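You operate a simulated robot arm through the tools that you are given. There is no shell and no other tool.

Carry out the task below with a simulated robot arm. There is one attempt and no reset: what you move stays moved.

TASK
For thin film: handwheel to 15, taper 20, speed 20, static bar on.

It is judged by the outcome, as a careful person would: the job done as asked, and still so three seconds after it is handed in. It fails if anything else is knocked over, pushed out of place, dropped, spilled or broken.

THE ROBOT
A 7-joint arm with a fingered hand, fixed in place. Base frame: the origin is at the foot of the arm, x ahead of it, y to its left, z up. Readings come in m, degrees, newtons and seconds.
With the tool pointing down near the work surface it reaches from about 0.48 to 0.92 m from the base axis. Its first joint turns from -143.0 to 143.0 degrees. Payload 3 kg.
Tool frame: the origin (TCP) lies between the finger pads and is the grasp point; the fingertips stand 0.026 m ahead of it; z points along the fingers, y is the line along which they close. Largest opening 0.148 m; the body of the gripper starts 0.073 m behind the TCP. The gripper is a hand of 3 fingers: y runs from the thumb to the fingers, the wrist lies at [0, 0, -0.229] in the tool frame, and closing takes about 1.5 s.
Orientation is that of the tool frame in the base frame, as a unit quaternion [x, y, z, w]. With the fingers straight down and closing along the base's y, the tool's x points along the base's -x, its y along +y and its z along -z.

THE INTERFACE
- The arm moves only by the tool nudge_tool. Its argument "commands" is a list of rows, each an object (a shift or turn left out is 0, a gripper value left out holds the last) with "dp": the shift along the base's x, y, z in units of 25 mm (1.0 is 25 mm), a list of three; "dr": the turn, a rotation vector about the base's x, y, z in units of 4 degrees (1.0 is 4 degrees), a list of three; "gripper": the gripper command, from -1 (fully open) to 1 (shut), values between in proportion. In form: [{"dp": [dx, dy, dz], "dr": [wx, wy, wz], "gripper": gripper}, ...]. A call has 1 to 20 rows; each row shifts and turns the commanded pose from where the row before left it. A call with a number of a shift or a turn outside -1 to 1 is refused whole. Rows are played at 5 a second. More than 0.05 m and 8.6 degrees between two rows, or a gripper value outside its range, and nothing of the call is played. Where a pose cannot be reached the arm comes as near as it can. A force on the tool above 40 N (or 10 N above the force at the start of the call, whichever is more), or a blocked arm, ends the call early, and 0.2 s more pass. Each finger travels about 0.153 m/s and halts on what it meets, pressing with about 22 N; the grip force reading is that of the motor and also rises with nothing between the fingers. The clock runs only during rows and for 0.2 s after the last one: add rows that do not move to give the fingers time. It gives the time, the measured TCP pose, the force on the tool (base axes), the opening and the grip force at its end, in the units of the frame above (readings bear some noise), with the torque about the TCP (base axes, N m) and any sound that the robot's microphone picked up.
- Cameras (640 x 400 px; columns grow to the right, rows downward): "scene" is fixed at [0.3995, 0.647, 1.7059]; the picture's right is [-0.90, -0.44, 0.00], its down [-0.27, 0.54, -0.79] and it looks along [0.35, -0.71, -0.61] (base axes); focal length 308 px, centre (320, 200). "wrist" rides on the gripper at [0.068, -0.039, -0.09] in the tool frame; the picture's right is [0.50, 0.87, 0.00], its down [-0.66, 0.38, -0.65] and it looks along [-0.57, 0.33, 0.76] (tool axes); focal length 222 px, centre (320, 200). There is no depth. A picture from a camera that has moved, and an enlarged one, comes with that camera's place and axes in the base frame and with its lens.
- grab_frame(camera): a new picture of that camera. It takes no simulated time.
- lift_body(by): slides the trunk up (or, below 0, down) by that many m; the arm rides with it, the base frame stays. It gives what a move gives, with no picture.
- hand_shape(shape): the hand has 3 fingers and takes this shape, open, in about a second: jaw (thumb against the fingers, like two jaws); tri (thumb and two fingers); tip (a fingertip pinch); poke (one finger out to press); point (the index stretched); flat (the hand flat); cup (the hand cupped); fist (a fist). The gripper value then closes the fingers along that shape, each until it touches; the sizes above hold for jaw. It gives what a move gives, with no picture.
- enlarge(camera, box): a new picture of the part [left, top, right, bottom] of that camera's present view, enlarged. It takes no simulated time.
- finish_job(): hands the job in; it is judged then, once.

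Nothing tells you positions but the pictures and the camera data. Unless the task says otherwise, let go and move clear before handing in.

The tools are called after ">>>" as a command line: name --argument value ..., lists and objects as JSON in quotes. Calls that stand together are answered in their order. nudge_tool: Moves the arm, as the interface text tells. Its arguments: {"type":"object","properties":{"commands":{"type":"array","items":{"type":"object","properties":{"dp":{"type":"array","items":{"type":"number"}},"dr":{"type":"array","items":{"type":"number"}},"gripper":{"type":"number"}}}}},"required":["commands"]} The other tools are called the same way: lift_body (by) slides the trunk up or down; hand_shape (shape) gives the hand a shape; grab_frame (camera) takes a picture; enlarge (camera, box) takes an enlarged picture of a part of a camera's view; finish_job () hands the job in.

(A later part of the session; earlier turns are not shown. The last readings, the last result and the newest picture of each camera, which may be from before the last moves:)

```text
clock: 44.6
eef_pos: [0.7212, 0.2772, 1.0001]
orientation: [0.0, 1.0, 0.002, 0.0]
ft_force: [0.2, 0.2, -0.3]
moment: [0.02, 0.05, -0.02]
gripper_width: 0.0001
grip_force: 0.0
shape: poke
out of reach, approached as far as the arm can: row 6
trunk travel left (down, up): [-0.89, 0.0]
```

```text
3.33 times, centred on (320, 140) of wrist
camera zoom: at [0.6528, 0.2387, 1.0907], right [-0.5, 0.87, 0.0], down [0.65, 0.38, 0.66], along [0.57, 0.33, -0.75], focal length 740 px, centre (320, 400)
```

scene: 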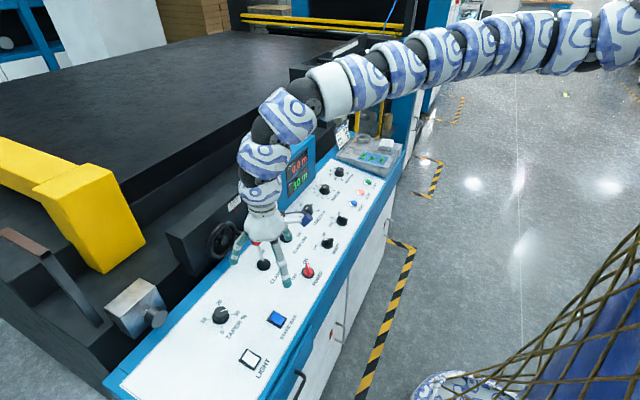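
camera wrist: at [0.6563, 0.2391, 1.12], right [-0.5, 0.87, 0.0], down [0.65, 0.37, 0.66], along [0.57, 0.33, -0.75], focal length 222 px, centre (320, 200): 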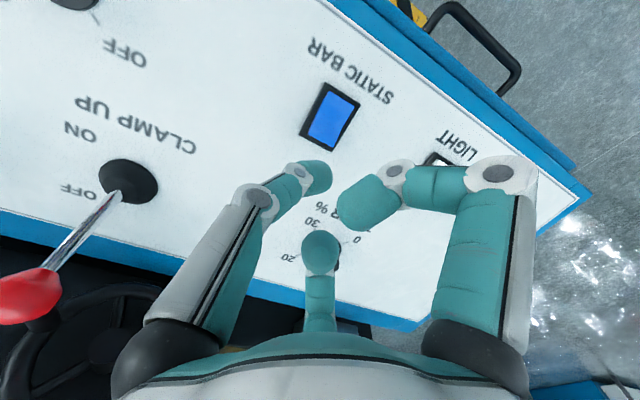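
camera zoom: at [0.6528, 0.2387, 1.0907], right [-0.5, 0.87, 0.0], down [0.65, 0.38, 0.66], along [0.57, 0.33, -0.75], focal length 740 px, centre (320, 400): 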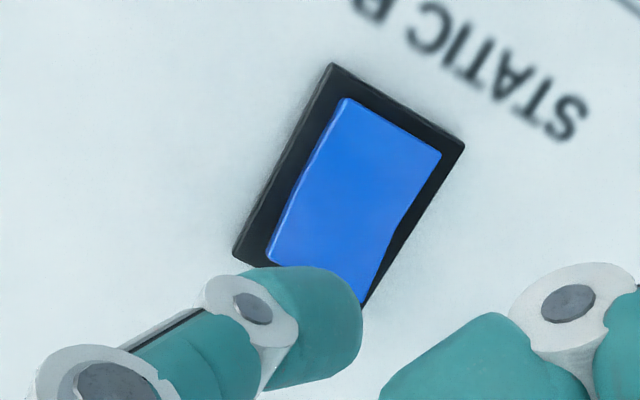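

The arm can't go lower with the trunk at the top. I will raise the hand 0.1 m and lower the trunk 0.1 m to regain downward travel.

>>> nudge_tool --commands '[{"dp": [0, 0, 0.8]}, {"dp": [0, 0, 0.8]}, {"dp": [0, 0, 0.8]}, {"dp": [0, 0, 0.8]}, {"dp": [0.1, 0, 0.8]}]'

>>> lift_body --by -0.1

>>> nudge_tool --commands '[{"dp": [0, 0, -0.2]}, {"dp": [0, 0, -0.2]}]'

>>> enlarge --camera "scene" --box '[232, 275, 312, 325]'

>>> enlarge --camera "wrist" --box '[240, 80, 400, 200]'

```text
clock: 45.8
eef_pos: [0.7231, 0.277, 1.0992]
orientation: [-0.001, 1.0, 0.002, 0.0]
ft_force: [0.5, 0.5, -0.1]
moment: [0.0, -0.01, 0.0]
gripper_width: 0.0
grip_force: 0.0
shape: poke
trunk travel left (down, up): [-0.89, 0.0]
```

```text
clock: 47.1
eef_pos: [0.7236, 0.2775, 1.0004]
orientation: [0.0, 1.0, 0.002, 0.002]
ft_force: [0.6, -0.3, -0.1]
moment: [-0.03, 0.0, -0.05]
gripper_width: 0.0
grip_force: 0.0
shape: poke
trunk travel left (down, up): [-0.79, 0.1]
```

```text
clock: 47.8
eef_pos: [0.7256, 0.2782, 0.9912]
orientation: [0.0, 1.0, 0.003, 0.001]
ft_force: [0.8, 0.3, 0.8]
moment: [-0.02, 0.0, 0.02]
gripper_width: 0.0
grip_force: 0.0
shape: poke
trunk travel left (down, up): [-0.79, 0.1]
```

```text
8.00 times, centred on (272, 300) of scene
camera zoom: at [0.3995, 0.647, 1.7059], right [-0.9, -0.44, 0.0], down [-0.27, 0.54, -0.79], along [0.35, -0.71, -0.61], focal length 2468 px, centre (704, -600)
```

zoom: 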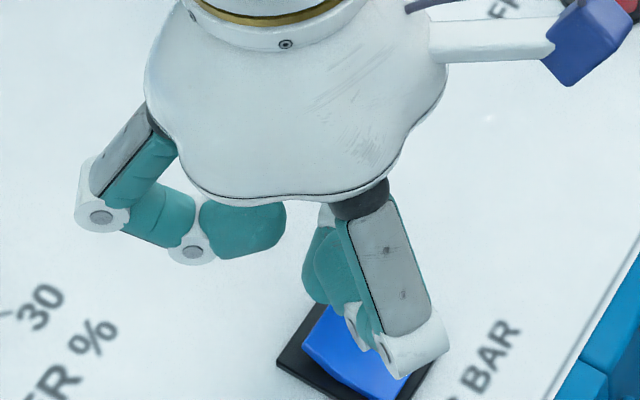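

```text
3.33 times, centred on (320, 140) of wrist
camera zoom: at [0.6565, 0.2397, 1.0813], right [-0.5, 0.87, 0.0], down [0.65, 0.38, 0.66], along [0.57, 0.33, -0.75], focal length 740 px, centre (320, 400)
```

zoom: 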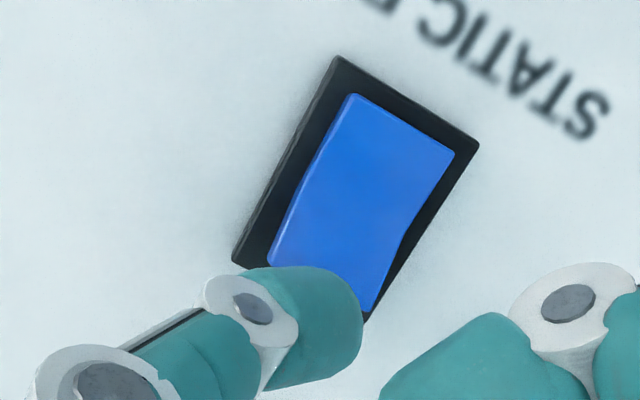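

No contact yet at TCP z 0.991. Working through the projection, the thumb points down with its tip about 30–40 mm ahead of the TCP. I will keep descending in small steps.

>>> nudge_tool --commands '[{"dp": [-0.1, 0, -0.1]}, {"dp": [0, 0, -0.1]}, {"dp": [0, 0, -0.1]}, {"dp": [0, 0, -0.1]}]'

>>> enlarge --camera "wrist" --box '[240, 80, 400, 200]'

```text
clock: 48.8
eef_pos: [0.7218, 0.2786, 0.9791]
orientation: [0.0, 1.0, 0.003, 0.002]
ft_force: [0.3, 0.9, 0.3]
moment: [-0.02, 0.01, -0.01]
gripper_width: 0.0001
grip_force: 0.1
shape: poke
trunk travel left (down, up): [-0.79, 0.1]
```

```text
3.33 times, centred on (320, 140) of wrist
camera zoom: at [0.6531, 0.2398, 1.0705], right [-0.5, 0.87, 0.0], down [0.65, 0.38, 0.66], along [0.57, 0.33, -0.75], focal length 740 px, centre (320, 400)
```

zoom: 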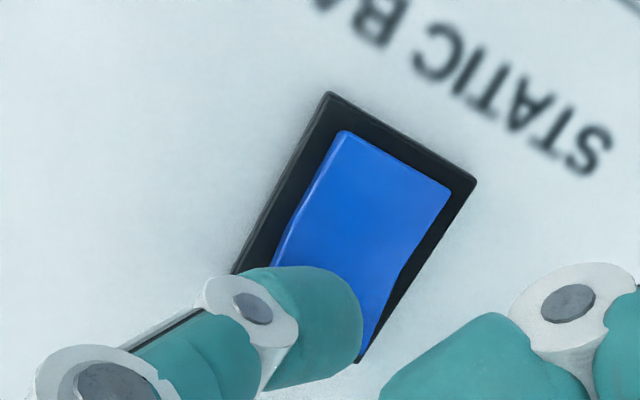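

>>> nudge_tool --commands '[{"dp": [0, 0, -0.1]}, {"dp": [0, 0, -0.1]}, {"dp": [0, 0, -0.1]}, {"dp": [0, 0, -0.1]}]'

>>> enlarge --camera "wrist" --box '[240, 80, 400, 200]'

>>> enlarge --camera "scene" --box '[232, 280, 312, 330]'

```text
clock: 49.8
eef_pos: [0.7192, 0.2772, 0.9706]
orientation: [0.001, 1.0, 0.002, 0.002]
ft_force: [-0.8, -2.4, 13.7]
moment: [-0.03, -0.04, -0.01]
gripper_width: 0.0002
grip_force: 0.1
shape: poke
trunk travel left (down, up): [-0.79, 0.1]
```

```text
3.33 times, centred on (320, 140) of wrist
camera zoom: at [0.6526, 0.2391, 1.0622], right [-0.5, 0.87, 0.0], down [0.65, 0.38, 0.66], along [0.57, 0.33, -0.75], focal length 740 px, centre (320, 400)
```

zoom: 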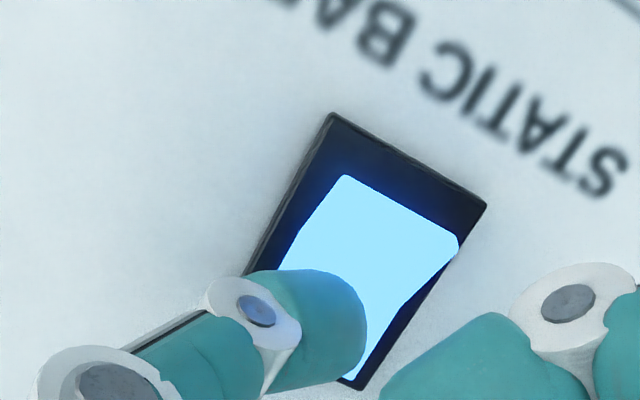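

```text
8.00 times, centred on (272, 305) of scene
camera zoom: at [0.3995, 0.647, 1.7059], right [-0.9, -0.44, 0.0], down [-0.27, 0.54, -0.79], along [0.35, -0.71, -0.61], focal length 2468 px, centre (704, -640)
```

zoom: 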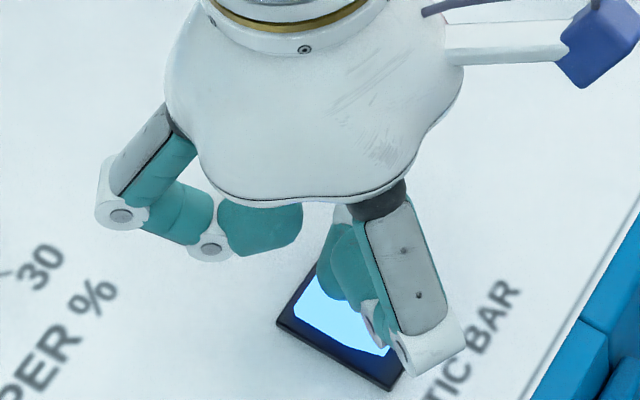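

The rocker now glows, so the static bar is on. I will lift off and check that it stays lit, then look at the tri hand shape for the knobs.

>>> nudge_tool --commands '[{"dp": [0, 0, 0.4]}, {"dp": [0, 0, 0.9]}, {"dp": [0, 0, 0.9]}, {"dp": [0, 0, 0.9]}, {"dp": [0, 0, 0.9]}, {"dp": [0, 0, 0.9]}]'

>>> hand_shape --shape "tri"

>>> grab_frame --camera "wrist"

>>> grab_frame --camera "scene"

```text
clock: 51.1
eef_pos: [0.7212, 0.2782, 1.0925]
orientation: [0.0, 1.0, 0.002, 0.002]
ft_force: [0.5, 0.6, -0.8]
moment: [-0.01, 0.04, 0.01]
gripper_width: 0.0002
grip_force: 0.0
shape: poke
trunk travel left (down, up): [-0.79, 0.1]
```

```text
clock: 52.0
eef_pos: [0.7216, 0.2774, 1.0916]
orientation: [0.0, 1.0, 0.002, 0.002]
ft_force: [0.0, 0.4, 0.7]
moment: [0.0, -0.02, -0.01]
gripper_width: 0.148
grip_force: 0.0
shape: tri
trunk travel left (down, up): [-0.79, 0.1]
```

```text
taken
camera wrist: at [0.654, 0.2393, 1.1829], right [-0.5, 0.87, 0.0], down [0.65, 0.38, 0.66], along [0.57, 0.33, -0.75], focal length 222 px, centre (320, 200)
```

wrist: 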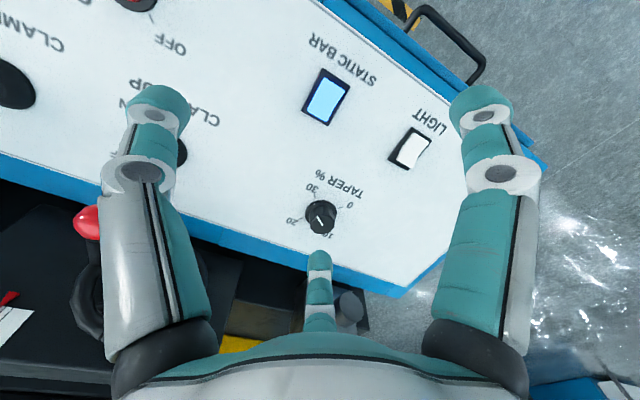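

```text
taken
```

scene: 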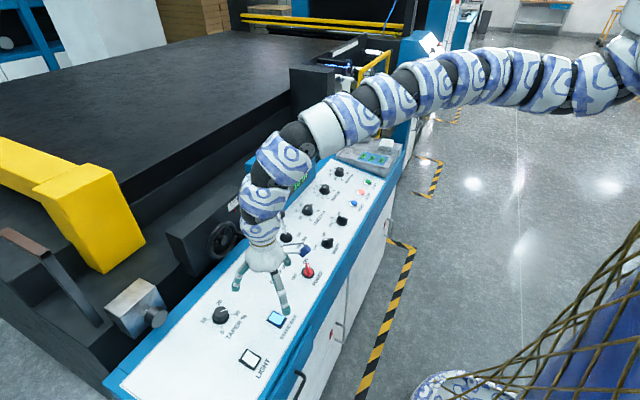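

The static bar stays lit. The tri shape spreads three fingers evenly around the tool axis, which suits round knobs. I will move over the taper knob at (0.841, 0.349), partly close the fingers and pre-turn the yaw by -40°.

>>> nudge_tool --commands '[{"dp": [0.7, 0.41, 0], "dr": [0, 0, -1], "gripper": -0.1}, {"dp": [0.7, 0.41, 0], "dr": [0, 0, -1]}, {"dp": [0.7, 0.41, 0], "dr": [0, 0, -1]}, {"dp": [0.7, 0.41, 0], "dr": [0, 0, -1]}, {"dp": [0.7, 0.41, 0], "dr": [0, 0, -1]}, {"dp": [0.7, 0.41, 0], "dr": [0, 0, -1]}, {"dp": [0.6, 0.4, 0], "dr": [0, 0, -1]}, {"dr": [0, 0, -1]}, {"dr": [0, 0, -1]}, {"dr": [0, 0, -1]}]'

>>> grab_frame --camera "wrist"

>>> enlarge --camera "scene" --box '[160, 220, 320, 340]'

```text
clock: 54.2
eef_pos: [0.7768, 0.3116, 1.0993]
orientation: [0.292, 0.956, 0.001, 0.002]
ft_force: [-0.5, -0.1, -0.8]
moment: [-0.02, -0.01, -0.01]
gripper_width: 0.0816
grip_force: 0.0
shape: tri
out of reach, approached as far as the arm can: row 4, 5, 6, 7
trunk travel left (down, up): [-0.79, 0.1]
```

```text
taken
camera wrist: at [0.6989, 0.3186, 1.1902], right [0.07, 1.0, 0.0], down [0.75, -0.06, 0.66], along [0.66, -0.05, -0.75], focal length 222 px, centre (320, 200)
```

wrist: 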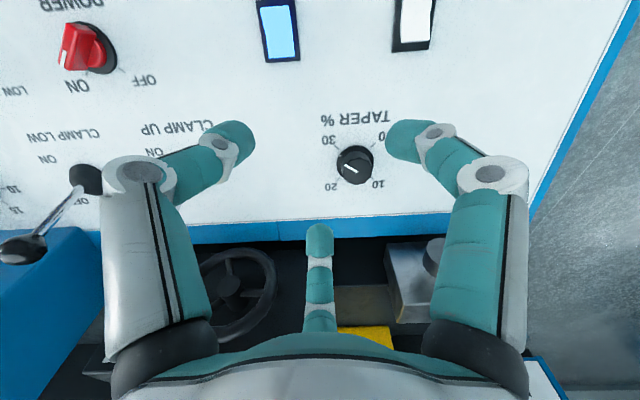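

```text
3.33 times, centred on (240, 280) of scene
camera zoom: at [0.3995, 0.647, 1.7059], right [-0.9, -0.44, 0.0], down [-0.27, 0.54, -0.79], along [0.35, -0.71, -0.61], focal length 1028 px, centre (587, -67)
```

zoom: 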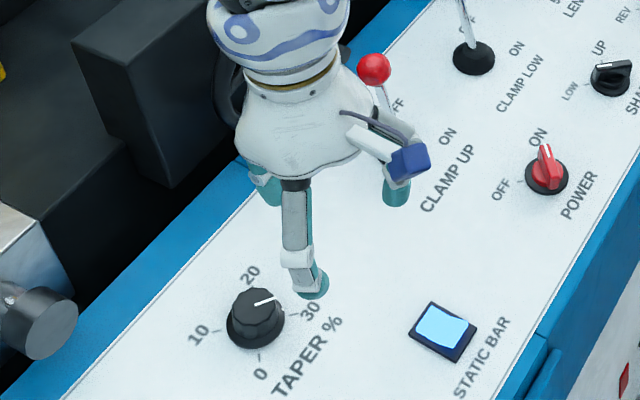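

Outward reach is limited while the hand hangs this low relative to the shoulder. I will raise the arm by 0.25 m and lower the trunk by the same amount, then continue outward.

>>> nudge_tool --commands '[{"dp": [0, 0, 1]}, {"dp": [0, 0, 1]}, {"dp": [0, 0, 1]}, {"dp": [0, 0, 1]}, {"dp": [0, 0, 1]}, {"dp": [0, 0, 1]}, {"dp": [0, 0, 1]}, {"dp": [0, 0, 1]}, {"dp": [0, 0, 1]}]'

>>> lift_body --by -0.22

>>> nudge_tool --commands '[{"dp": [0.7, 0.4, 0]}, {"dp": [0.7, 0.4, 0]}, {"dp": [0.7, 0.4, 0]}, {"dp": [0.47, 0.3, 0]}]'

>>> grab_frame --camera "wrist"

>>> enlarge --camera "scene" --box '[160, 220, 320, 340]'

```text
clock: 56.2
eef_pos: [0.7774, 0.3125, 1.326]
orientation: [0.293, 0.956, 0.003, 0.002]
ft_force: [0.6, -0.3, 0.1]
moment: [-0.01, 0.01, 0.03]
gripper_width: 0.0817
grip_force: 0.2
shape: tri
trunk travel left (down, up): [-0.79, 0.1]
```

```text
clock: 58.6
eef_pos: [0.7773, 0.3129, 1.1047]
orientation: [0.292, 0.956, 0.001, 0.002]
ft_force: [-0.6, 0.8, 0.1]
moment: [-0.02, 0.04, 0.02]
gripper_width: 0.0819
grip_force: 0.0
shape: tri
trunk travel left (down, up): [-0.57, 0.32]
```

```text
clock: 59.6
eef_pos: [0.7847, 0.3175, 1.1035]
orientation: [0.292, 0.956, 0.002, 0.002]
ft_force: [0.8, 0.4, -0.6]
moment: [-0.04, 0.02, 0.01]
gripper_width: 0.0815
grip_force: 0.0
shape: tri
out of reach, approached as far as the arm can: row 1, 2, 3, 4
trunk travel left (down, up): [-0.57, 0.32]
```

```text
taken
camera wrist: at [0.7075, 0.324, 1.1952], right [0.07, 1.0, 0.0], down [0.75, -0.05, 0.66], along [0.66, -0.04, -0.75], focal length 222 px, centre (320, 200)
```

wrist: 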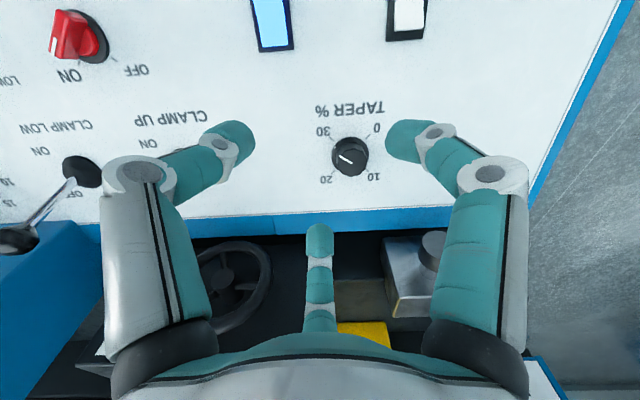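

```text
3.33 times, centred on (240, 280) of scene
camera zoom: at [0.3995, 0.647, 1.7059], right [-0.9, -0.44, 0.0], down [-0.27, 0.54, -0.79], along [0.35, -0.71, -0.61], focal length 1028 px, centre (587, -67)
```

zoom: 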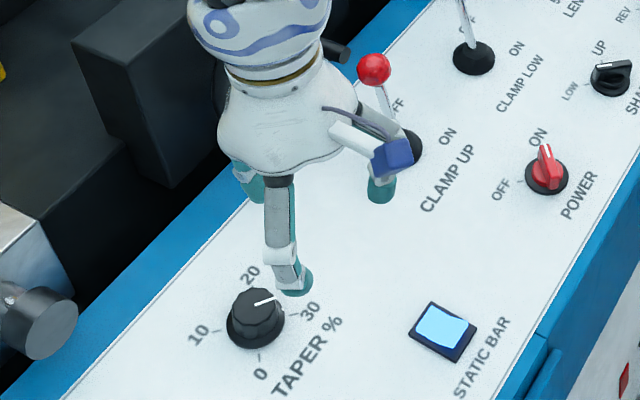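

The arm is blocked at a radius of about 0.85 here, although it reached more at smaller y. The yaw may be part of it, so I will undo the yaw and probe x and y separately.

>>> nudge_tool --commands '[{"dr": [0, 0, 1]}, {"dr": [0, 0, 1]}, {"dr": [0, 0, 1]}, {"dr": [0, 0, 1]}, {"dr": [0, 0, 1]}, {"dr": [0, 0, 1]}, {"dr": [0, 0, 1]}, {"dr": [0, 0, 1]}, {"dr": [0, 0, 0.6]}]'

>>> nudge_tool --commands '[{"dp": [0.6, 0, 0]}, {"dp": [0.6, 0, 0]}]'

>>> nudge_tool --commands '[{"dp": [0, 0.6, 0]}, {"dp": [0, 0.6, 0]}]'

>>> nudge_tool --commands '[{"dp": [0, 0, -0.6]}, {"dp": [0, 0, -0.6]}]'

>>> grab_frame --camera "scene"

```text
clock: 61.6
eef_pos: [0.7856, 0.3177, 1.1038]
orientation: [-0.004, 1.0, 0.002, 0.003]
ft_force: [-0.2, -0.3, 0.9]
moment: [0.05, 0.0, -0.01]
gripper_width: 0.0816
grip_force: 0.0
shape: tri
trunk travel left (down, up): [-0.57, 0.32]
```

```text
clock: 62.2
eef_pos: [0.7855, 0.3177, 1.1039]
orientation: [-0.004, 1.0, 0.002, 0.001]
ft_force: [-0.6, 0.3, -0.2]
moment: [0.0, -0.02, -0.03]
gripper_width: 0.0815
grip_force: 0.1
shape: tri
out of reach, approached as far as the arm can: row 1, 2
trunk travel left (down, up): [-0.57, 0.32]
```

```text
clock: 62.8
eef_pos: [0.7749, 0.3323, 1.1042]
orientation: [-0.003, 1.0, 0.003, 0.001]
ft_force: [0.5, -1.1, 0.0]
moment: [-0.01, 0.0, 0.02]
gripper_width: 0.0817
grip_force: 0.1
shape: tri
out of reach, approached as far as the arm can: row 1, 2
trunk travel left (down, up): [-0.57, 0.32]
```

```text
clock: 63.4
eef_pos: [0.7734, 0.3324, 1.0733]
orientation: [-0.004, 1.0, 0.001, 0.0]
ft_force: [0.3, 0.2, -0.5]
moment: [0.0, 0.0, 0.0]
gripper_width: 0.0818
grip_force: 0.1
shape: tri
trunk travel left (down, up): [-0.57, 0.32]
```

```text
taken
```

scene: 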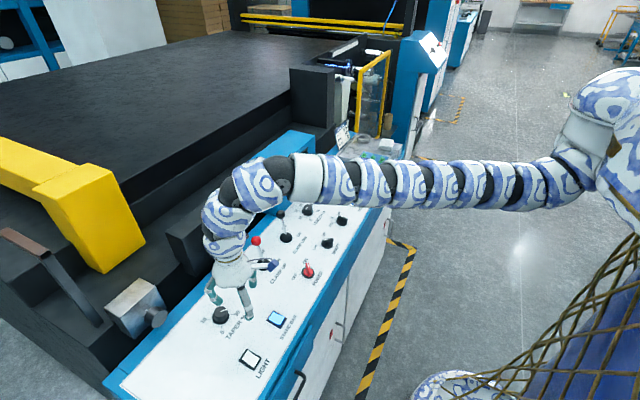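

The arm is nearly straight in this picture, so this is its outer limit with the tool vertical. I will test whether tilting the tool outward extends the reach here.

>>> nudge_tool --commands '[{"dr": [0.5, -0.86, 0]}, {"dr": [0.5, -0.86, 0]}, {"dr": [0.5, -0.86, 0]}]'

>>> nudge_tool --commands '[{"dp": [0.6, 0.3, 0]}, {"dp": [0.6, 0.3, 0]}]'

```text
clock: 64.2
eef_pos: [0.7732, 0.3352, 1.0749]
orientation: [-0.004, 0.994, 0.055, 0.093]
ft_force: [-0.8, 0.6, -1.0]
moment: [-0.03, 0.0, -0.04]
gripper_width: 0.0815
grip_force: 0.2
shape: tri
trunk travel left (down, up): [-0.57, 0.32]
```

```text
clock: 64.8
eef_pos: [0.8054, 0.347, 1.073]
orientation: [-0.003, 0.994, 0.054, 0.091]
ft_force: [1.1, -1.1, -1.7]
moment: [0.02, 0.01, -0.01]
gripper_width: 0.0814
grip_force: 0.1
shape: tri
trunk travel left (down, up): [-0.57, 0.32]
```

A 12° outward tilt does extend the reach. I will continue to the taper knob.

>>> nudge_tool --commands '[{"dp": [0.5, 0, 0]}, {"dp": [0.5, 0.04, 0]}, {"dp": [0.4, 0.04, 0]}]'

>>> grab_frame --camera "wrist"

>>> enlarge --camera "scene" --box '[160, 220, 320, 340]'

```text
clock: 65.6
eef_pos: [0.839, 0.3483, 1.0747]
orientation: [-0.003, 0.994, 0.054, 0.091]
ft_force: [0.0, -0.8, 0.7]
moment: [-0.01, 0.0, -0.01]
gripper_width: 0.0818
grip_force: 0.1
shape: tri
trunk travel left (down, up): [-0.57, 0.32]
```

```text
taken
camera wrist: at [0.756, 0.3009, 1.1465], right [-0.51, 0.86, 0.0], down [0.52, 0.3, 0.8], along [0.69, 0.4, -0.6], focal length 222 px, centre (320, 200)
```

wrist: 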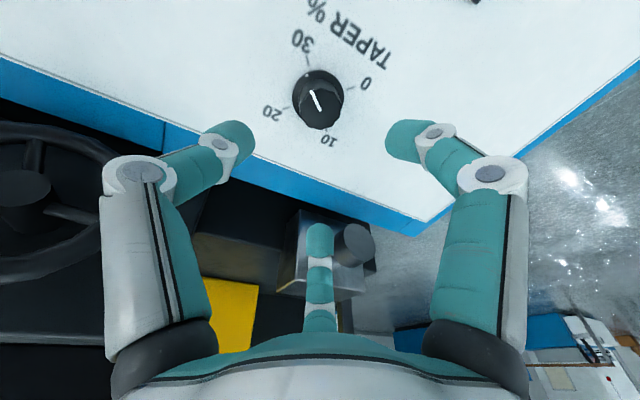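

```text
3.33 times, centred on (240, 280) of scene
camera zoom: at [0.3995, 0.647, 1.7059], right [-0.9, -0.44, 0.0], down [-0.27, 0.54, -0.79], along [0.35, -0.71, -0.61], focal length 1028 px, centre (587, -67)
```

zoom: 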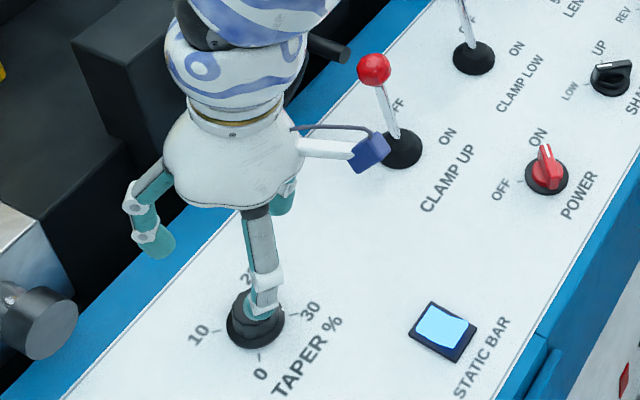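

The hand is above the taper knob with a 12° tilt. I will try returning the tool to vertical here, since that would make turning easier.

>>> nudge_tool --commands '[{"dr": [-0.5, 0.86, 0]}, {"dr": [-0.5, 0.86, 0]}, {"dr": [-0.5, 0.86, 0]}]'

```text
clock: 66.4
eef_pos: [0.8148, 0.3432, 1.0725]
orientation: [-0.004, 0.997, 0.038, 0.062]
ft_force: [0.6, 0.4, -0.3]
moment: [0.03, 0.01, -0.01]
gripper_width: 0.0817
grip_force: 0.0
shape: tri
out of reach, approached as far as the arm can: row 1, 2, 3
trunk travel left (down, up): [-0.57, 0.32]
```

A vertical tool isn't reachable at the knob, so I will work with about 16° of outward tilt and turn about the vertical axis. I will set the tilt, pre-turn by -40° and go above the knob.

>>> nudge_tool --commands '[{"dr": [0.5, -0.86, 0]}, {"dr": [0.5, -0.86, 0]}, {"dp": [0.5, 0.05, 0]}, {"dp": [0.4, 0.05, 0]}, {"dr": [0, 0, -1]}, {"dr": [0, 0, -1]}, {"dr": [0, 0, -1]}, {"dr": [0, 0, -1]}, {"dr": [0, 0, -1]}, {"dr": [0, 0, -1]}, {"dr": [0, 0, -1]}, {"dr": [0, 0, -1]}, {"dr": [0, 0, -1]}, {"dr": [0, 0, -1]}]'

>>> grab_frame --camera "wrist"

>>> enlarge --camera "scene" --box '[176, 250, 272, 340]'

```text
clock: 69.4
eef_pos: [0.8363, 0.3393, 1.0724]
orientation: [0.336, 0.931, 0.026, 0.137]
ft_force: [-0.2, 0.9, 0.1]
moment: [-0.01, -0.01, -0.01]
gripper_width: 0.0818
grip_force: 0.2
shape: tri
out of reach, approached as far as the arm can: row 14
trunk travel left (down, up): [-0.57, 0.32]
```

```text
taken
camera wrist: at [0.738, 0.3571, 1.1388], right [0.17, 0.99, 0.0], down [0.54, -0.09, 0.84], along [0.83, -0.14, -0.54], focal length 222 px, centre (320, 200)
```

wrist: 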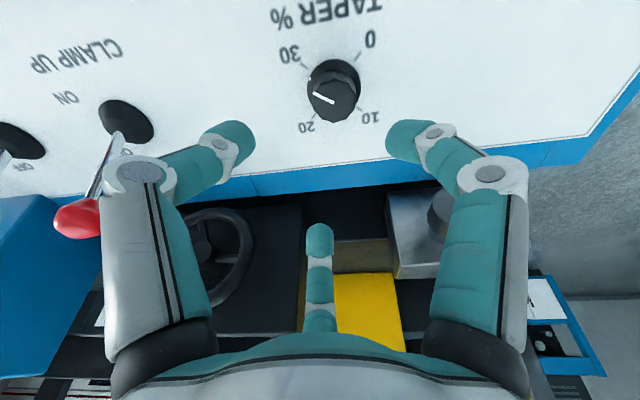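

```text
4.44 times, centred on (224, 295) of scene
camera zoom: at [0.3995, 0.647, 1.7059], right [-0.9, -0.44, 0.0], down [-0.27, 0.54, -0.79], along [0.35, -0.71, -0.61], focal length 1371 px, centre (747, -222)
```

zoom: 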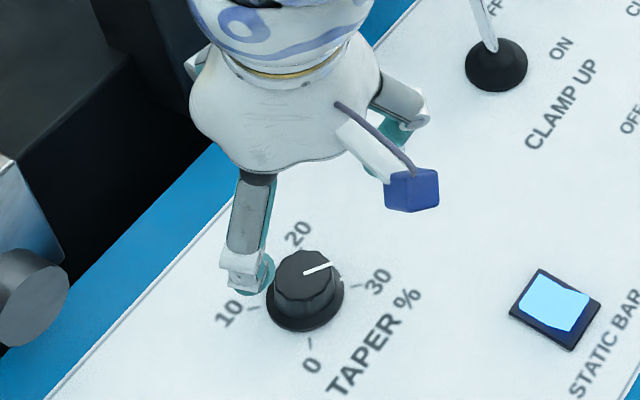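

I will keep the tilt small, about 11° directly outward, and turn about the tool's own axis so the wrist stays still. Next I will realign the tilt, descend partway and centre over the knob at about (0.846, 0.348).

>>> nudge_tool --commands '[{"dp": [0.05, 0.1, -0.5]}, {"dp": [0.05, 0.1, -0.5]}, {"dp": [0.05, 0.1, -0.5], "dr": [0.67, 0.57, 0]}, {"dp": [0.1, 0, 0], "dr": [0.67, 0.57, 0]}, {"dp": [0.05, 0, 0], "dr": [0.67, 0.57, 0]}, {"dp": [0, 0, 0]}]'

>>> grab_frame --camera "wrist"

>>> enlarge --camera "scene" --box '[176, 270, 272, 330]'

```text
clock: 70.8
eef_pos: [0.8342, 0.344, 1.0361]
orientation: [0.342, 0.934, 0.057, 0.085]
ft_force: [-1.2, -0.3, 1.0]
moment: [-0.03, -0.03, 0.0]
gripper_width: 0.0816
grip_force: 0.0
shape: tri
out of reach, approached as far as the arm can: row 2, 5
trunk travel left (down, up): [-0.57, 0.32]
```

```text
taken
camera wrist: at [0.7415, 0.3545, 1.1101], right [0.17, 0.98, 0.08], down [0.6, -0.17, 0.78], along [0.78, -0.08, -0.62], focal length 222 px, centre (320, 200)
```

wrist: 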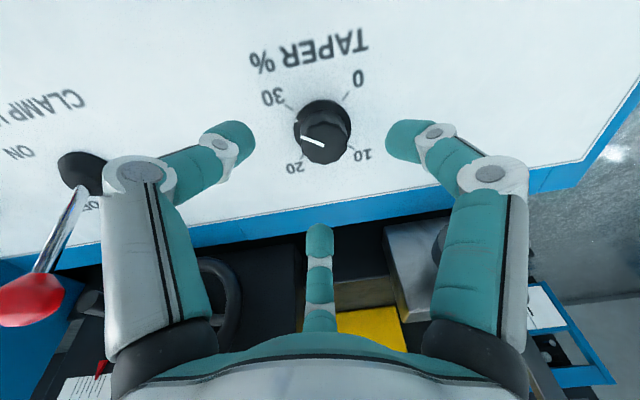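

```text
6.67 times, centred on (224, 300) of scene
camera zoom: at [0.3995, 0.647, 1.7059], right [-0.9, -0.44, 0.0], down [-0.27, 0.54, -0.79], along [0.35, -0.71, -0.61], focal length 2057 px, centre (960, -467)
```

zoom: 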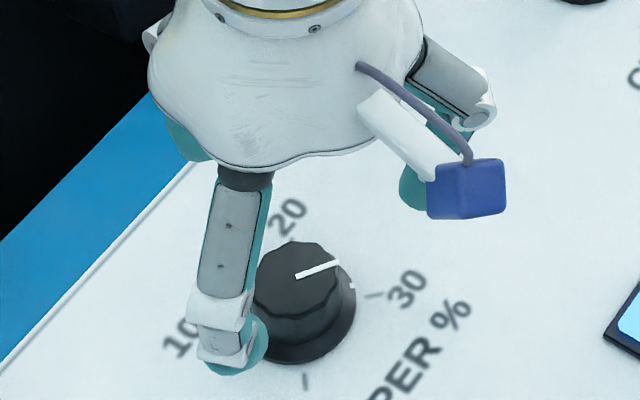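

The tool axis already points at the knob to within a few mm. I will lower the trunk 0.05 m for more reach, then descend along the tool axis.

>>> nudge_tool --commands '[{"dp": [0, 0, 0.8]}, {"dp": [0, 0, 0.8]}]'

>>> lift_body --by -0.05

>>> nudge_tool --commands '[{"dp": [0.1, 0.02, -0.2], "dr": [0.45, 0.1, 0]}, {"dp": [0.1, 0.02, -0.2], "dr": [0.4, 0.1, 0]}, {"dp": [0.1, 0.02, -0.2]}, {"dp": [0.08, 0.02, -0.2]}]'

>>> enlarge --camera "wrist" --box '[200, 60, 440, 210]'

>>> enlarge --camera "scene" --box '[184, 280, 264, 330]'

```text
clock: 71.4
eef_pos: [0.8333, 0.3416, 1.0735]
orientation: [0.342, 0.934, 0.057, 0.084]
ft_force: [-0.5, -0.4, 0.5]
moment: [-0.03, 0.0, -0.01]
gripper_width: 0.0817
grip_force: 0.0
shape: tri
out of reach, approached as far as the arm can: row 2
trunk travel left (down, up): [-0.57, 0.32]
```

```text
clock: 72.3
eef_pos: [0.8337, 0.3413, 1.0243]
orientation: [0.342, 0.934, 0.056, 0.085]
ft_force: [0.2, 0.3, 0.3]
moment: [0.03, -0.01, 0.03]
gripper_width: 0.0813
grip_force: 0.1
shape: tri
trunk travel left (down, up): [-0.52, 0.37]
```

```text
clock: 73.3
eef_pos: [0.8432, 0.3425, 1.0043]
orientation: [0.345, 0.932, 0.081, 0.068]
ft_force: [-0.1, 0.3, 0.5]
moment: [-0.01, 0.01, 0.01]
gripper_width: 0.0816
grip_force: 0.1
shape: tri
trunk travel left (down, up): [-0.52, 0.37]
```

```text
2.67 times, centred on (320, 135) of wrist
camera zoom: at [0.7507, 0.3501, 1.0812], right [0.17, 0.98, 0.14], down [0.61, -0.21, 0.76], along [0.77, -0.05, -0.63], focal length 592 px, centre (320, 373)
```

zoom: 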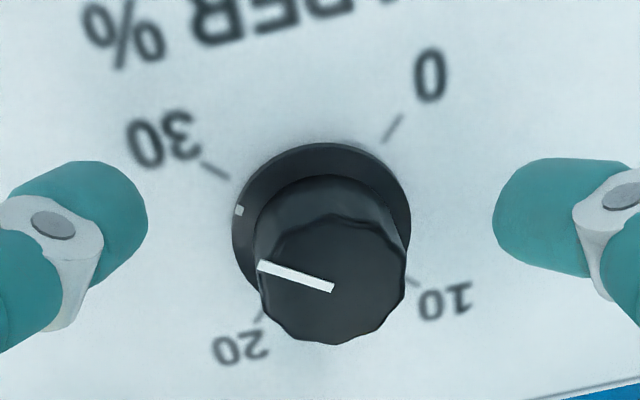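

```text
8.00 times, centred on (224, 305) of scene
camera zoom: at [0.3995, 0.647, 1.7059], right [-0.9, -0.44, 0.0], down [-0.27, 0.54, -0.79], along [0.35, -0.71, -0.61], focal length 2468 px, centre (1088, -640)
```

zoom: 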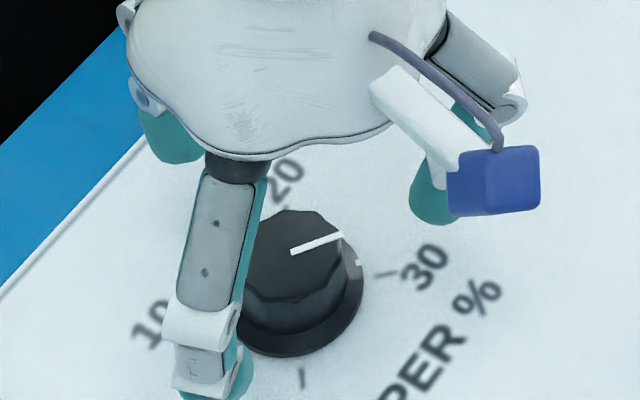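

Taper now reads about 28 on its skirt dot, and the grip is aligned except for about 3 mm in y. I will correct that and descend to grip height.

>>> nudge_tool --commands '[{"dp": [0.05, 0.08, -0.3], "gripper": -0.1}, {"dp": [0.05, 0.07, -0.3], "gripper": 0.1}, {"dp": [0.05, 0.07, -0.25], "gripper": 0.1}, {"dp": [0, 0, 0]}]'

>>> enlarge --camera "wrist" --box '[200, 80, 440, 230]'

>>> enlarge --camera "scene" --box '[184, 280, 264, 330]'

```text
clock: 74.3
eef_pos: [0.8417, 0.3467, 0.985]
orientation: [0.345, 0.933, 0.082, 0.069]
ft_force: [-5.3, -0.2, 12.6]
moment: [-0.53, 0.4, -0.11]
gripper_width: 0.0676
grip_force: 0.1
shape: tri
out of reach, approached as far as the arm can: row 2
trunk travel left (down, up): [-0.52, 0.37]
```

```text
2.67 times, centred on (320, 155) of wrist
camera zoom: at [0.7484, 0.3522, 1.0622], right [0.17, 0.98, 0.14], down [0.61, -0.21, 0.76], along [0.77, -0.05, -0.63], focal length 592 px, centre (320, 320)
```

zoom: 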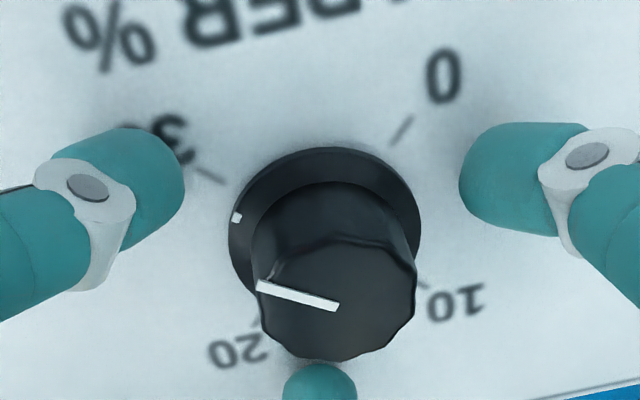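

```text
8.00 times, centred on (224, 305) of scene
camera zoom: at [0.3995, 0.647, 1.7059], right [-0.9, -0.44, 0.0], down [-0.27, 0.54, -0.79], along [0.35, -0.71, -0.61], focal length 2468 px, centre (1088, -640)
```

zoom: 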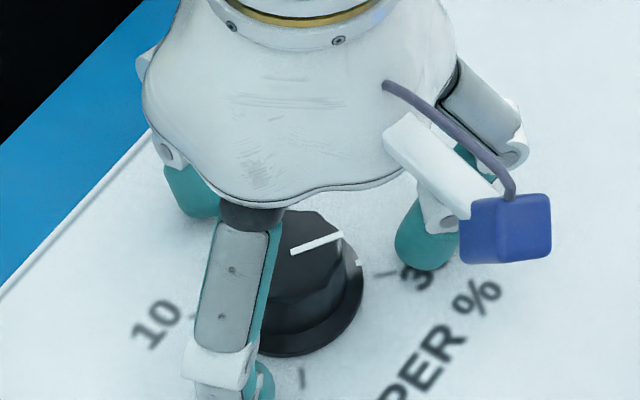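

The thumb touched the panel at TCP z 0.985, which puts the panel surface near 0.95. I will rise slightly, shift by about (3, 3) mm and close on the knob.

>>> nudge_tool --commands '[{"dp": [0.1, 0.12, 0.14]}, {"dp": [0, 0, 0], "gripper": 0.3}, {"dp": [0, 0, 0], "gripper": 0.5}, {"dp": [0, 0, 0], "gripper": 0.7}, {"dp": [0, 0, 0], "gripper": 1}, {"dp": [0, 0, 0], "gripper": 1}, {"dp": [0, 0, 0], "gripper": 1}]'

>>> enlarge --camera "wrist" --box '[200, 80, 440, 230]'

>>> enlarge --camera "scene" --box '[184, 280, 264, 330]'

```text
clock: 75.9
eef_pos: [0.8401, 0.3453, 0.9855]
orientation: [0.344, 0.933, 0.082, 0.069]
ft_force: [-4.4, 2.4, 17.4]
moment: [-0.25, -0.05, -0.01]
gripper_width: 0.0343
grip_force: 22.5
shape: tri
out of reach, approached as far as the arm can: row 1
trunk travel left (down, up): [-0.52, 0.37]
```

```text
2.67 times, centred on (320, 155) of wrist
camera zoom: at [0.7482, 0.3523, 1.0618], right [0.17, 0.98, 0.14], down [0.61, -0.21, 0.76], along [0.77, -0.05, -0.63], focal length 592 px, centre (320, 320)
```

zoom: 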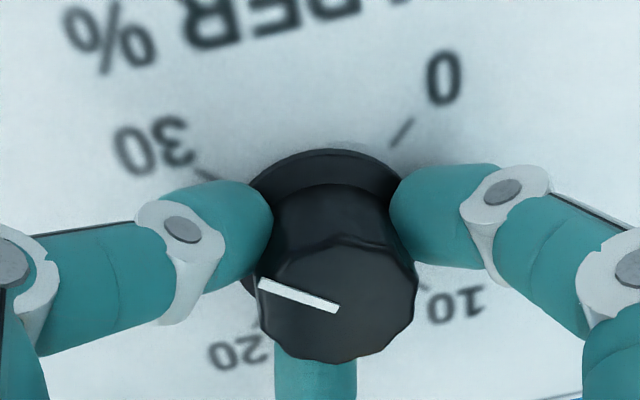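

```text
8.00 times, centred on (224, 305) of scene
camera zoom: at [0.3995, 0.647, 1.7059], right [-0.9, -0.44, 0.0], down [-0.27, 0.54, -0.79], along [0.35, -0.71, -0.61], focal length 2468 px, centre (1088, -640)
```

zoom: 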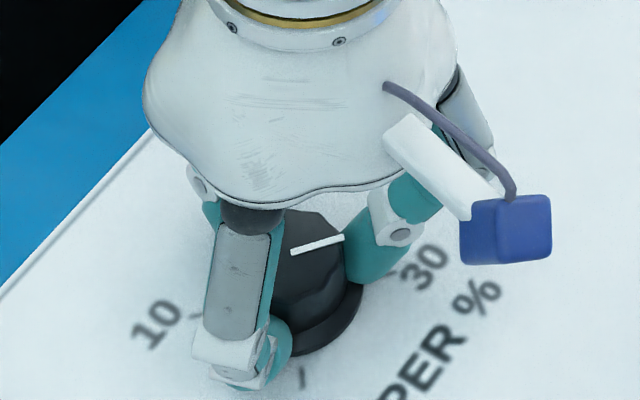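

The knob is gripped at a width of 34 mm. I will turn counter-clockwise about the tool axis by 20° first and check that the knob follows.

>>> nudge_tool --commands '[{"dp": [0, 0, 0.05], "dr": [-0.18, -0.1, 0.97], "gripper": 1}, {"dr": [-0.18, -0.1, 0.97], "gripper": 1}, {"dr": [-0.18, -0.1, 0.97], "gripper": 1}, {"dr": [-0.18, -0.1, 0.97], "gripper": 1}, {"dr": [-0.18, -0.1, 0.97], "gripper": 1}, {"gripper": 1}]'

>>> enlarge --camera "wrist" --box '[200, 80, 440, 230]'

>>> enlarge --camera "scene" --box '[184, 280, 264, 330]'

```text
clock: 77.3
eef_pos: [0.842, 0.3442, 0.9852]
orientation: [0.179, 0.978, 0.067, 0.081]
ft_force: [-5.4, 5.4, 7.7]
moment: [0.09, 0.23, 0.07]
gripper_width: 0.0331
grip_force: 22.2
shape: tri
trunk travel left (down, up): [-0.52, 0.37]
```

```text
2.67 times, centred on (320, 155) of wrist
camera zoom: at [0.7484, 0.3252, 1.0594], right [-0.17, 0.98, 0.07], down [0.61, 0.05, 0.79], along [0.77, 0.18, -0.61], focal length 592 px, centre (320, 320)
```

zoom: 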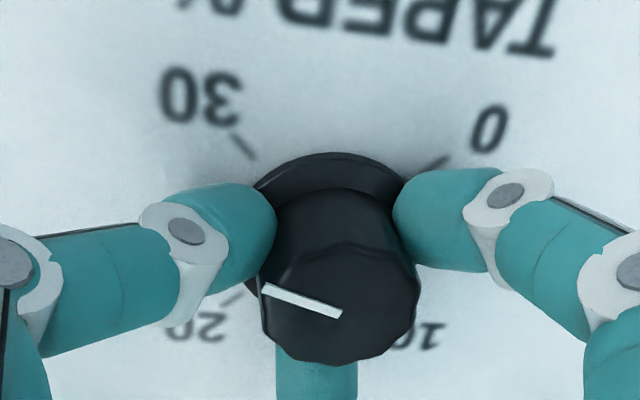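

```text
8.00 times, centred on (224, 305) of scene
camera zoom: at [0.3995, 0.647, 1.7059], right [-0.9, -0.44, 0.0], down [-0.27, 0.54, -0.79], along [0.35, -0.71, -0.61], focal length 2468 px, centre (1088, -640)
```

zoom: 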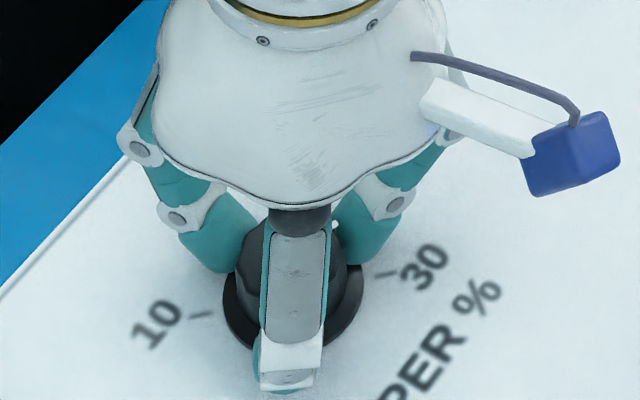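

The knob turns with the hand. I will continue another 40°.

>>> nudge_tool --commands '[{"dr": [-0.18, -0.1, 0.97], "gripper": 1}, {"dr": [-0.18, -0.1, 0.97]}, {"dr": [-0.18, -0.1, 0.97]}, {"dr": [-0.18, -0.1, 0.97]}, {"dr": [-0.18, -0.1, 0.97]}, {"dr": [-0.18, -0.1, 0.97]}, {"dr": [-0.18, -0.1, 0.97]}, {"dr": [-0.18, -0.1, 0.97]}, {"dr": [-0.18, -0.1, 0.97]}, {"dr": [-0.18, -0.1, 0.97]}, {"gripper": 1}]'

>>> enlarge --camera "wrist" --box '[200, 80, 440, 230]'

>>> enlarge --camera "scene" --box '[184, 280, 264, 330]'

```text
clock: 79.7
eef_pos: [0.841, 0.3455, 0.9864]
orientation: [-0.163, 0.981, 0.037, 0.098]
ft_force: [-3.6, 8.9, 10.7]
moment: [0.26, 0.44, 0.05]
gripper_width: 0.0322
grip_force: 21.9
shape: tri
trunk travel left (down, up): [-0.52, 0.37]
```

```text
2.67 times, centred on (320, 155) of wrist
camera zoom: at [0.7742, 0.2791, 1.0598], right [-0.75, 0.66, -0.07], down [0.36, 0.49, 0.79], along [0.55, 0.57, -0.61], focal length 592 px, centre (320, 320)
```

zoom: 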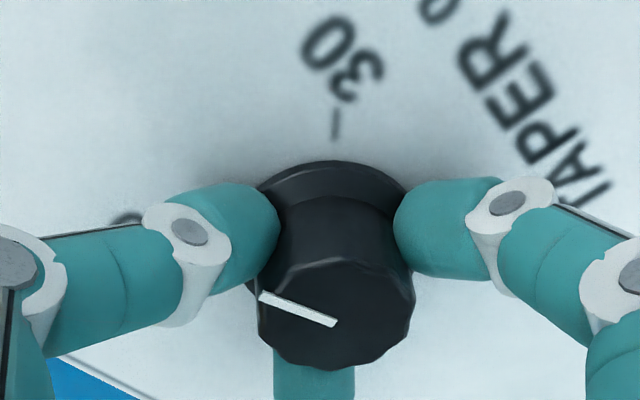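

```text
8.00 times, centred on (224, 305) of scene
camera zoom: at [0.3995, 0.647, 1.7059], right [-0.9, -0.44, 0.0], down [-0.27, 0.54, -0.79], along [0.35, -0.71, -0.61], focal length 2468 px, centre (1088, -640)
```

zoom: 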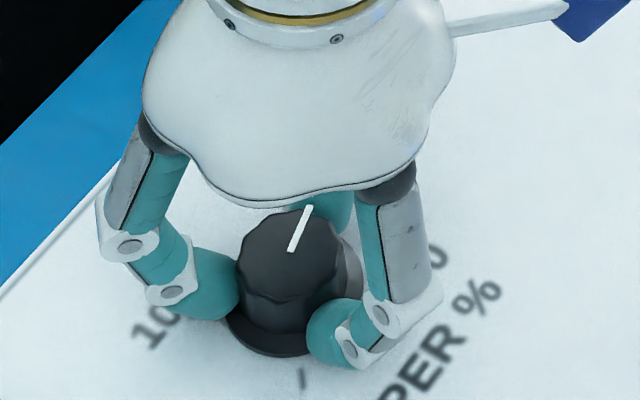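

In the scene picture the knob's line has turned 58° and now points at about -69°. The 20 tick measures about -49.5°, so I will turn the remaining 20° or so.

>>> nudge_tool --commands '[{"dr": [-0.18, -0.1, 0.97], "gripper": 1}, {"dr": [-0.18, -0.1, 0.97]}, {"dr": [-0.18, -0.1, 0.97]}, {"dr": [-0.18, -0.1, 0.97]}, {"dr": [-0.18, -0.1, 0.97]}, {"gripper": 1}]'

>>> enlarge --camera "scene" --box '[200, 295, 248, 325]'

```text
clock: 81.1
eef_pos: [0.8396, 0.3458, 0.9844]
orientation: [-0.33, 0.938, 0.02, 0.103]
ft_force: [-4.1, 8.5, 13.0]
moment: [0.29, 0.45, 0.03]
gripper_width: 0.0322
grip_force: 22.3
shape: tri
trunk travel left (down, up): [-0.52, 0.37]
```

```text
13.33 times, centred on (224, 310) of scene
camera zoom: at [0.3995, 0.647, 1.7059], right [-0.9, -0.44, 0.0], down [-0.27, 0.54, -0.79], along [0.35, -0.71, -0.61], focal length 4114 px, centre (1600, -1267)
```

zoom: 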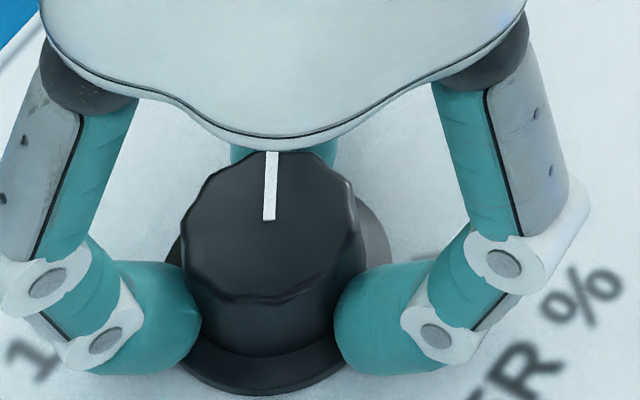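

The line now points close to the 20 tick. I will let go, lift slightly and read it properly from both cameras.

>>> nudge_tool --commands '[{"gripper": 0.3}, {"gripper": 0.1}, {"dp": [-0.05, -0.03, 0.3]}, {"dp": [-0.15, -0.08, 0.8]}, {"dp": [-0.15, -0.08, 0.8]}, {"dp": [-0.3, -0.1, 0.5]}]'

>>> grab_frame --camera "wrist"

>>> enlarge --camera "scene" --box '[200, 295, 248, 325]'

```text
clock: 82.5
eef_pos: [0.824, 0.337, 1.0454]
orientation: [-0.33, 0.938, 0.019, 0.102]
ft_force: [0.1, 0.0, -0.7]
moment: [0.02, 0.0, 0.0]
gripper_width: 0.0664
grip_force: 0.0
shape: tri
trunk travel left (down, up): [-0.52, 0.37]
```

```text
taken
camera wrist: at [0.7811, 0.2574, 1.1214], right [-0.92, 0.37, -0.13], down [0.15, 0.63, 0.76], along [0.36, 0.68, -0.63], focal length 222 px, centre (320, 200)
```

wrist: 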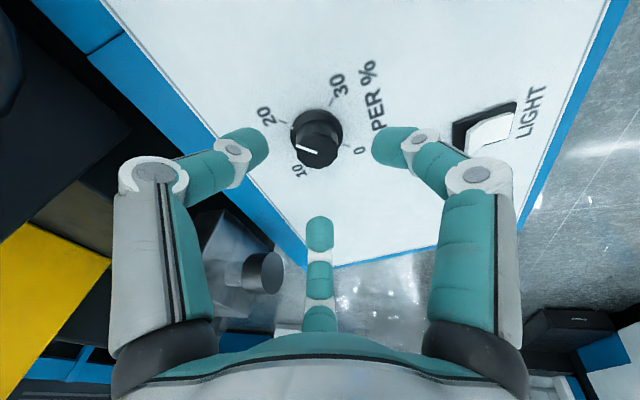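

```text
13.33 times, centred on (224, 310) of scene
camera zoom: at [0.3995, 0.647, 1.7059], right [-0.9, -0.44, 0.0], down [-0.27, 0.54, -0.79], along [0.35, -0.71, -0.61], focal length 4114 px, centre (1600, -1267)
```

zoom: 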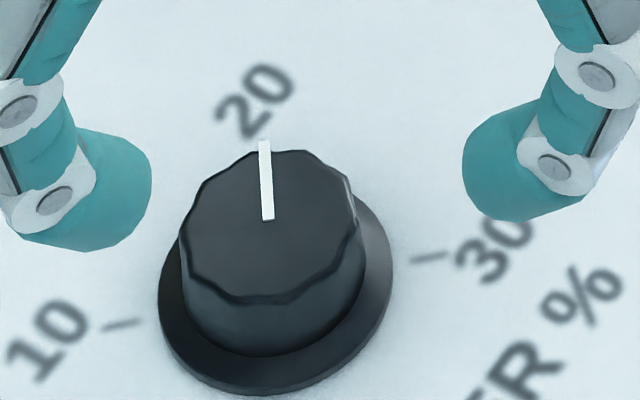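

>>> enlarge --camera "wrist" --box '[240, 70, 400, 190]'

>>> enlarge --camera "wrist" --box '[280, 95, 360, 175]'

```text
3.33 times, centred on (320, 130) of wrist
camera zoom: at [0.7811, 0.2574, 1.1214], right [-0.92, 0.37, -0.13], down [0.15, 0.63, 0.76], along [0.36, 0.68, -0.63], focal length 740 px, centre (320, 433)
```

zoom: 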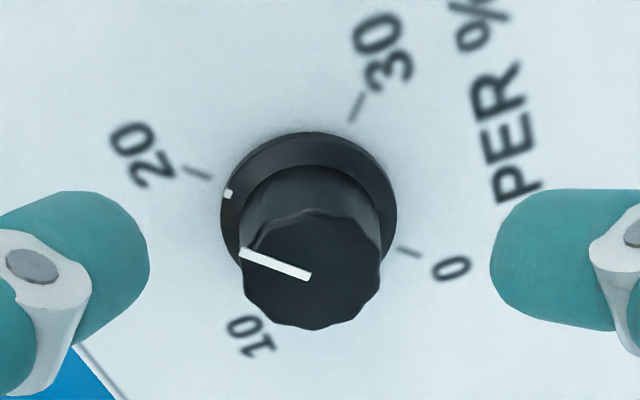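

```text
5.00 times, centred on (320, 135) of wrist
camera zoom: at [0.7811, 0.2574, 1.1214], right [-0.92, 0.37, -0.13], down [0.15, 0.63, 0.76], along [0.36, 0.68, -0.63], focal length 1111 px, centre (320, 525)
```

zoom: 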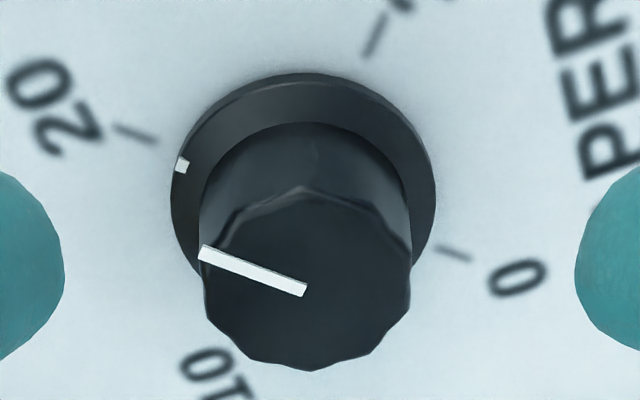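

Lining the knob up with the 20 and 0 ticks, taper reads 20 to within a degree or so. Next is speed, so I will raise the trunk for clearance, untilt and travel toward the speed knob at about (0.84, -0.445).

>>> lift_body --by 0.16

>>> nudge_tool --commands '[{"dp": [-0.8, -0.8, 0], "dr": [-0.5, 0.87, 0]}, {"dp": [-0.4, -0.9, 0], "dr": [-0.5, 0.87, 0]}, {"dp": [0, -0.9, 0], "dr": [-0.5, 0.87, 0]}, {"dp": [0, -0.9, 0], "dr": [0, 0, -1]}, {"dp": [0, -0.9, 0], "dr": [0, 0, -1]}, {"dp": [0.1, -0.9, 0], "dr": [0, 0, -1]}, {"dp": [0.1, -0.9, 0], "dr": [0, 0, -1]}, {"dp": [0.1, -0.9, 0], "dr": [0, 0, -1]}, {"dp": [0.1, -0.9, 0], "dr": [0, 0, -1]}, {"dp": [0.1, -0.9, 0], "dr": [0, 0, -1]}, {"dp": [0.1, -0.9, 0], "dr": [0, 0, -1]}, {"dp": [0.1, -0.9, 0], "dr": [0, 0, -1]}, {"dp": [0.1, -0.9, 0], "dr": [0, 0, -1]}]'

>>> grab_frame --camera "scene"

>>> grab_frame --camera "wrist"

```text
clock: 84.3
eef_pos: [0.8241, 0.3375, 1.2049]
orientation: [-0.329, 0.939, 0.019, 0.102]
ft_force: [0.2, -0.5, -0.1]
moment: [-0.01, -0.02, 0.01]
gripper_width: 0.0661
grip_force: 0.0
shape: tri
trunk travel left (down, up): [-0.68, 0.21]
```

```text
clock: 87.1
eef_pos: [0.8156, 0.0473, 1.2066]
orientation: [0.012, 1.0, 0.001, -0.001]
ft_force: [0.3, 0.5, 0.2]
moment: [-0.01, -0.01, 0.02]
gripper_width: 0.0665
grip_force: 0.0
shape: tri
trunk travel left (down, up): [-0.68, 0.21]
```

```text
taken
```

scene: 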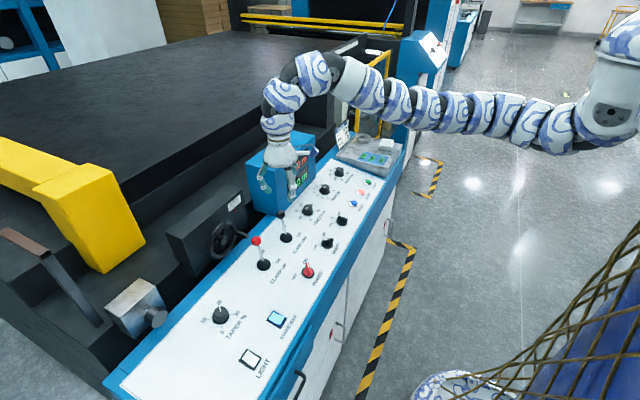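

```text
taken
camera wrist: at [0.7472, 0.0111, 1.2973], right [-0.48, 0.88, 0.0], down [0.66, 0.36, 0.65], along [0.57, 0.32, -0.76], focal length 222 px, centre (320, 200)
```

wrist: 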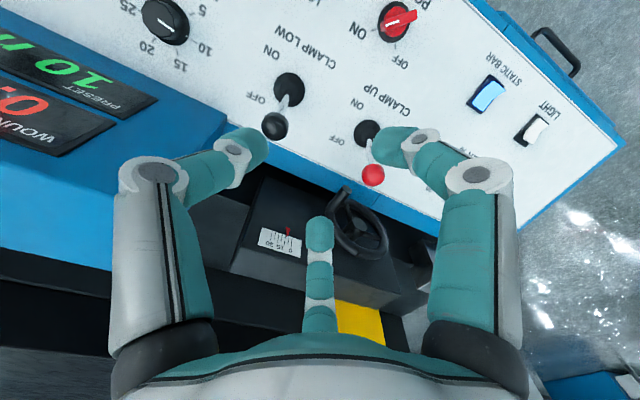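

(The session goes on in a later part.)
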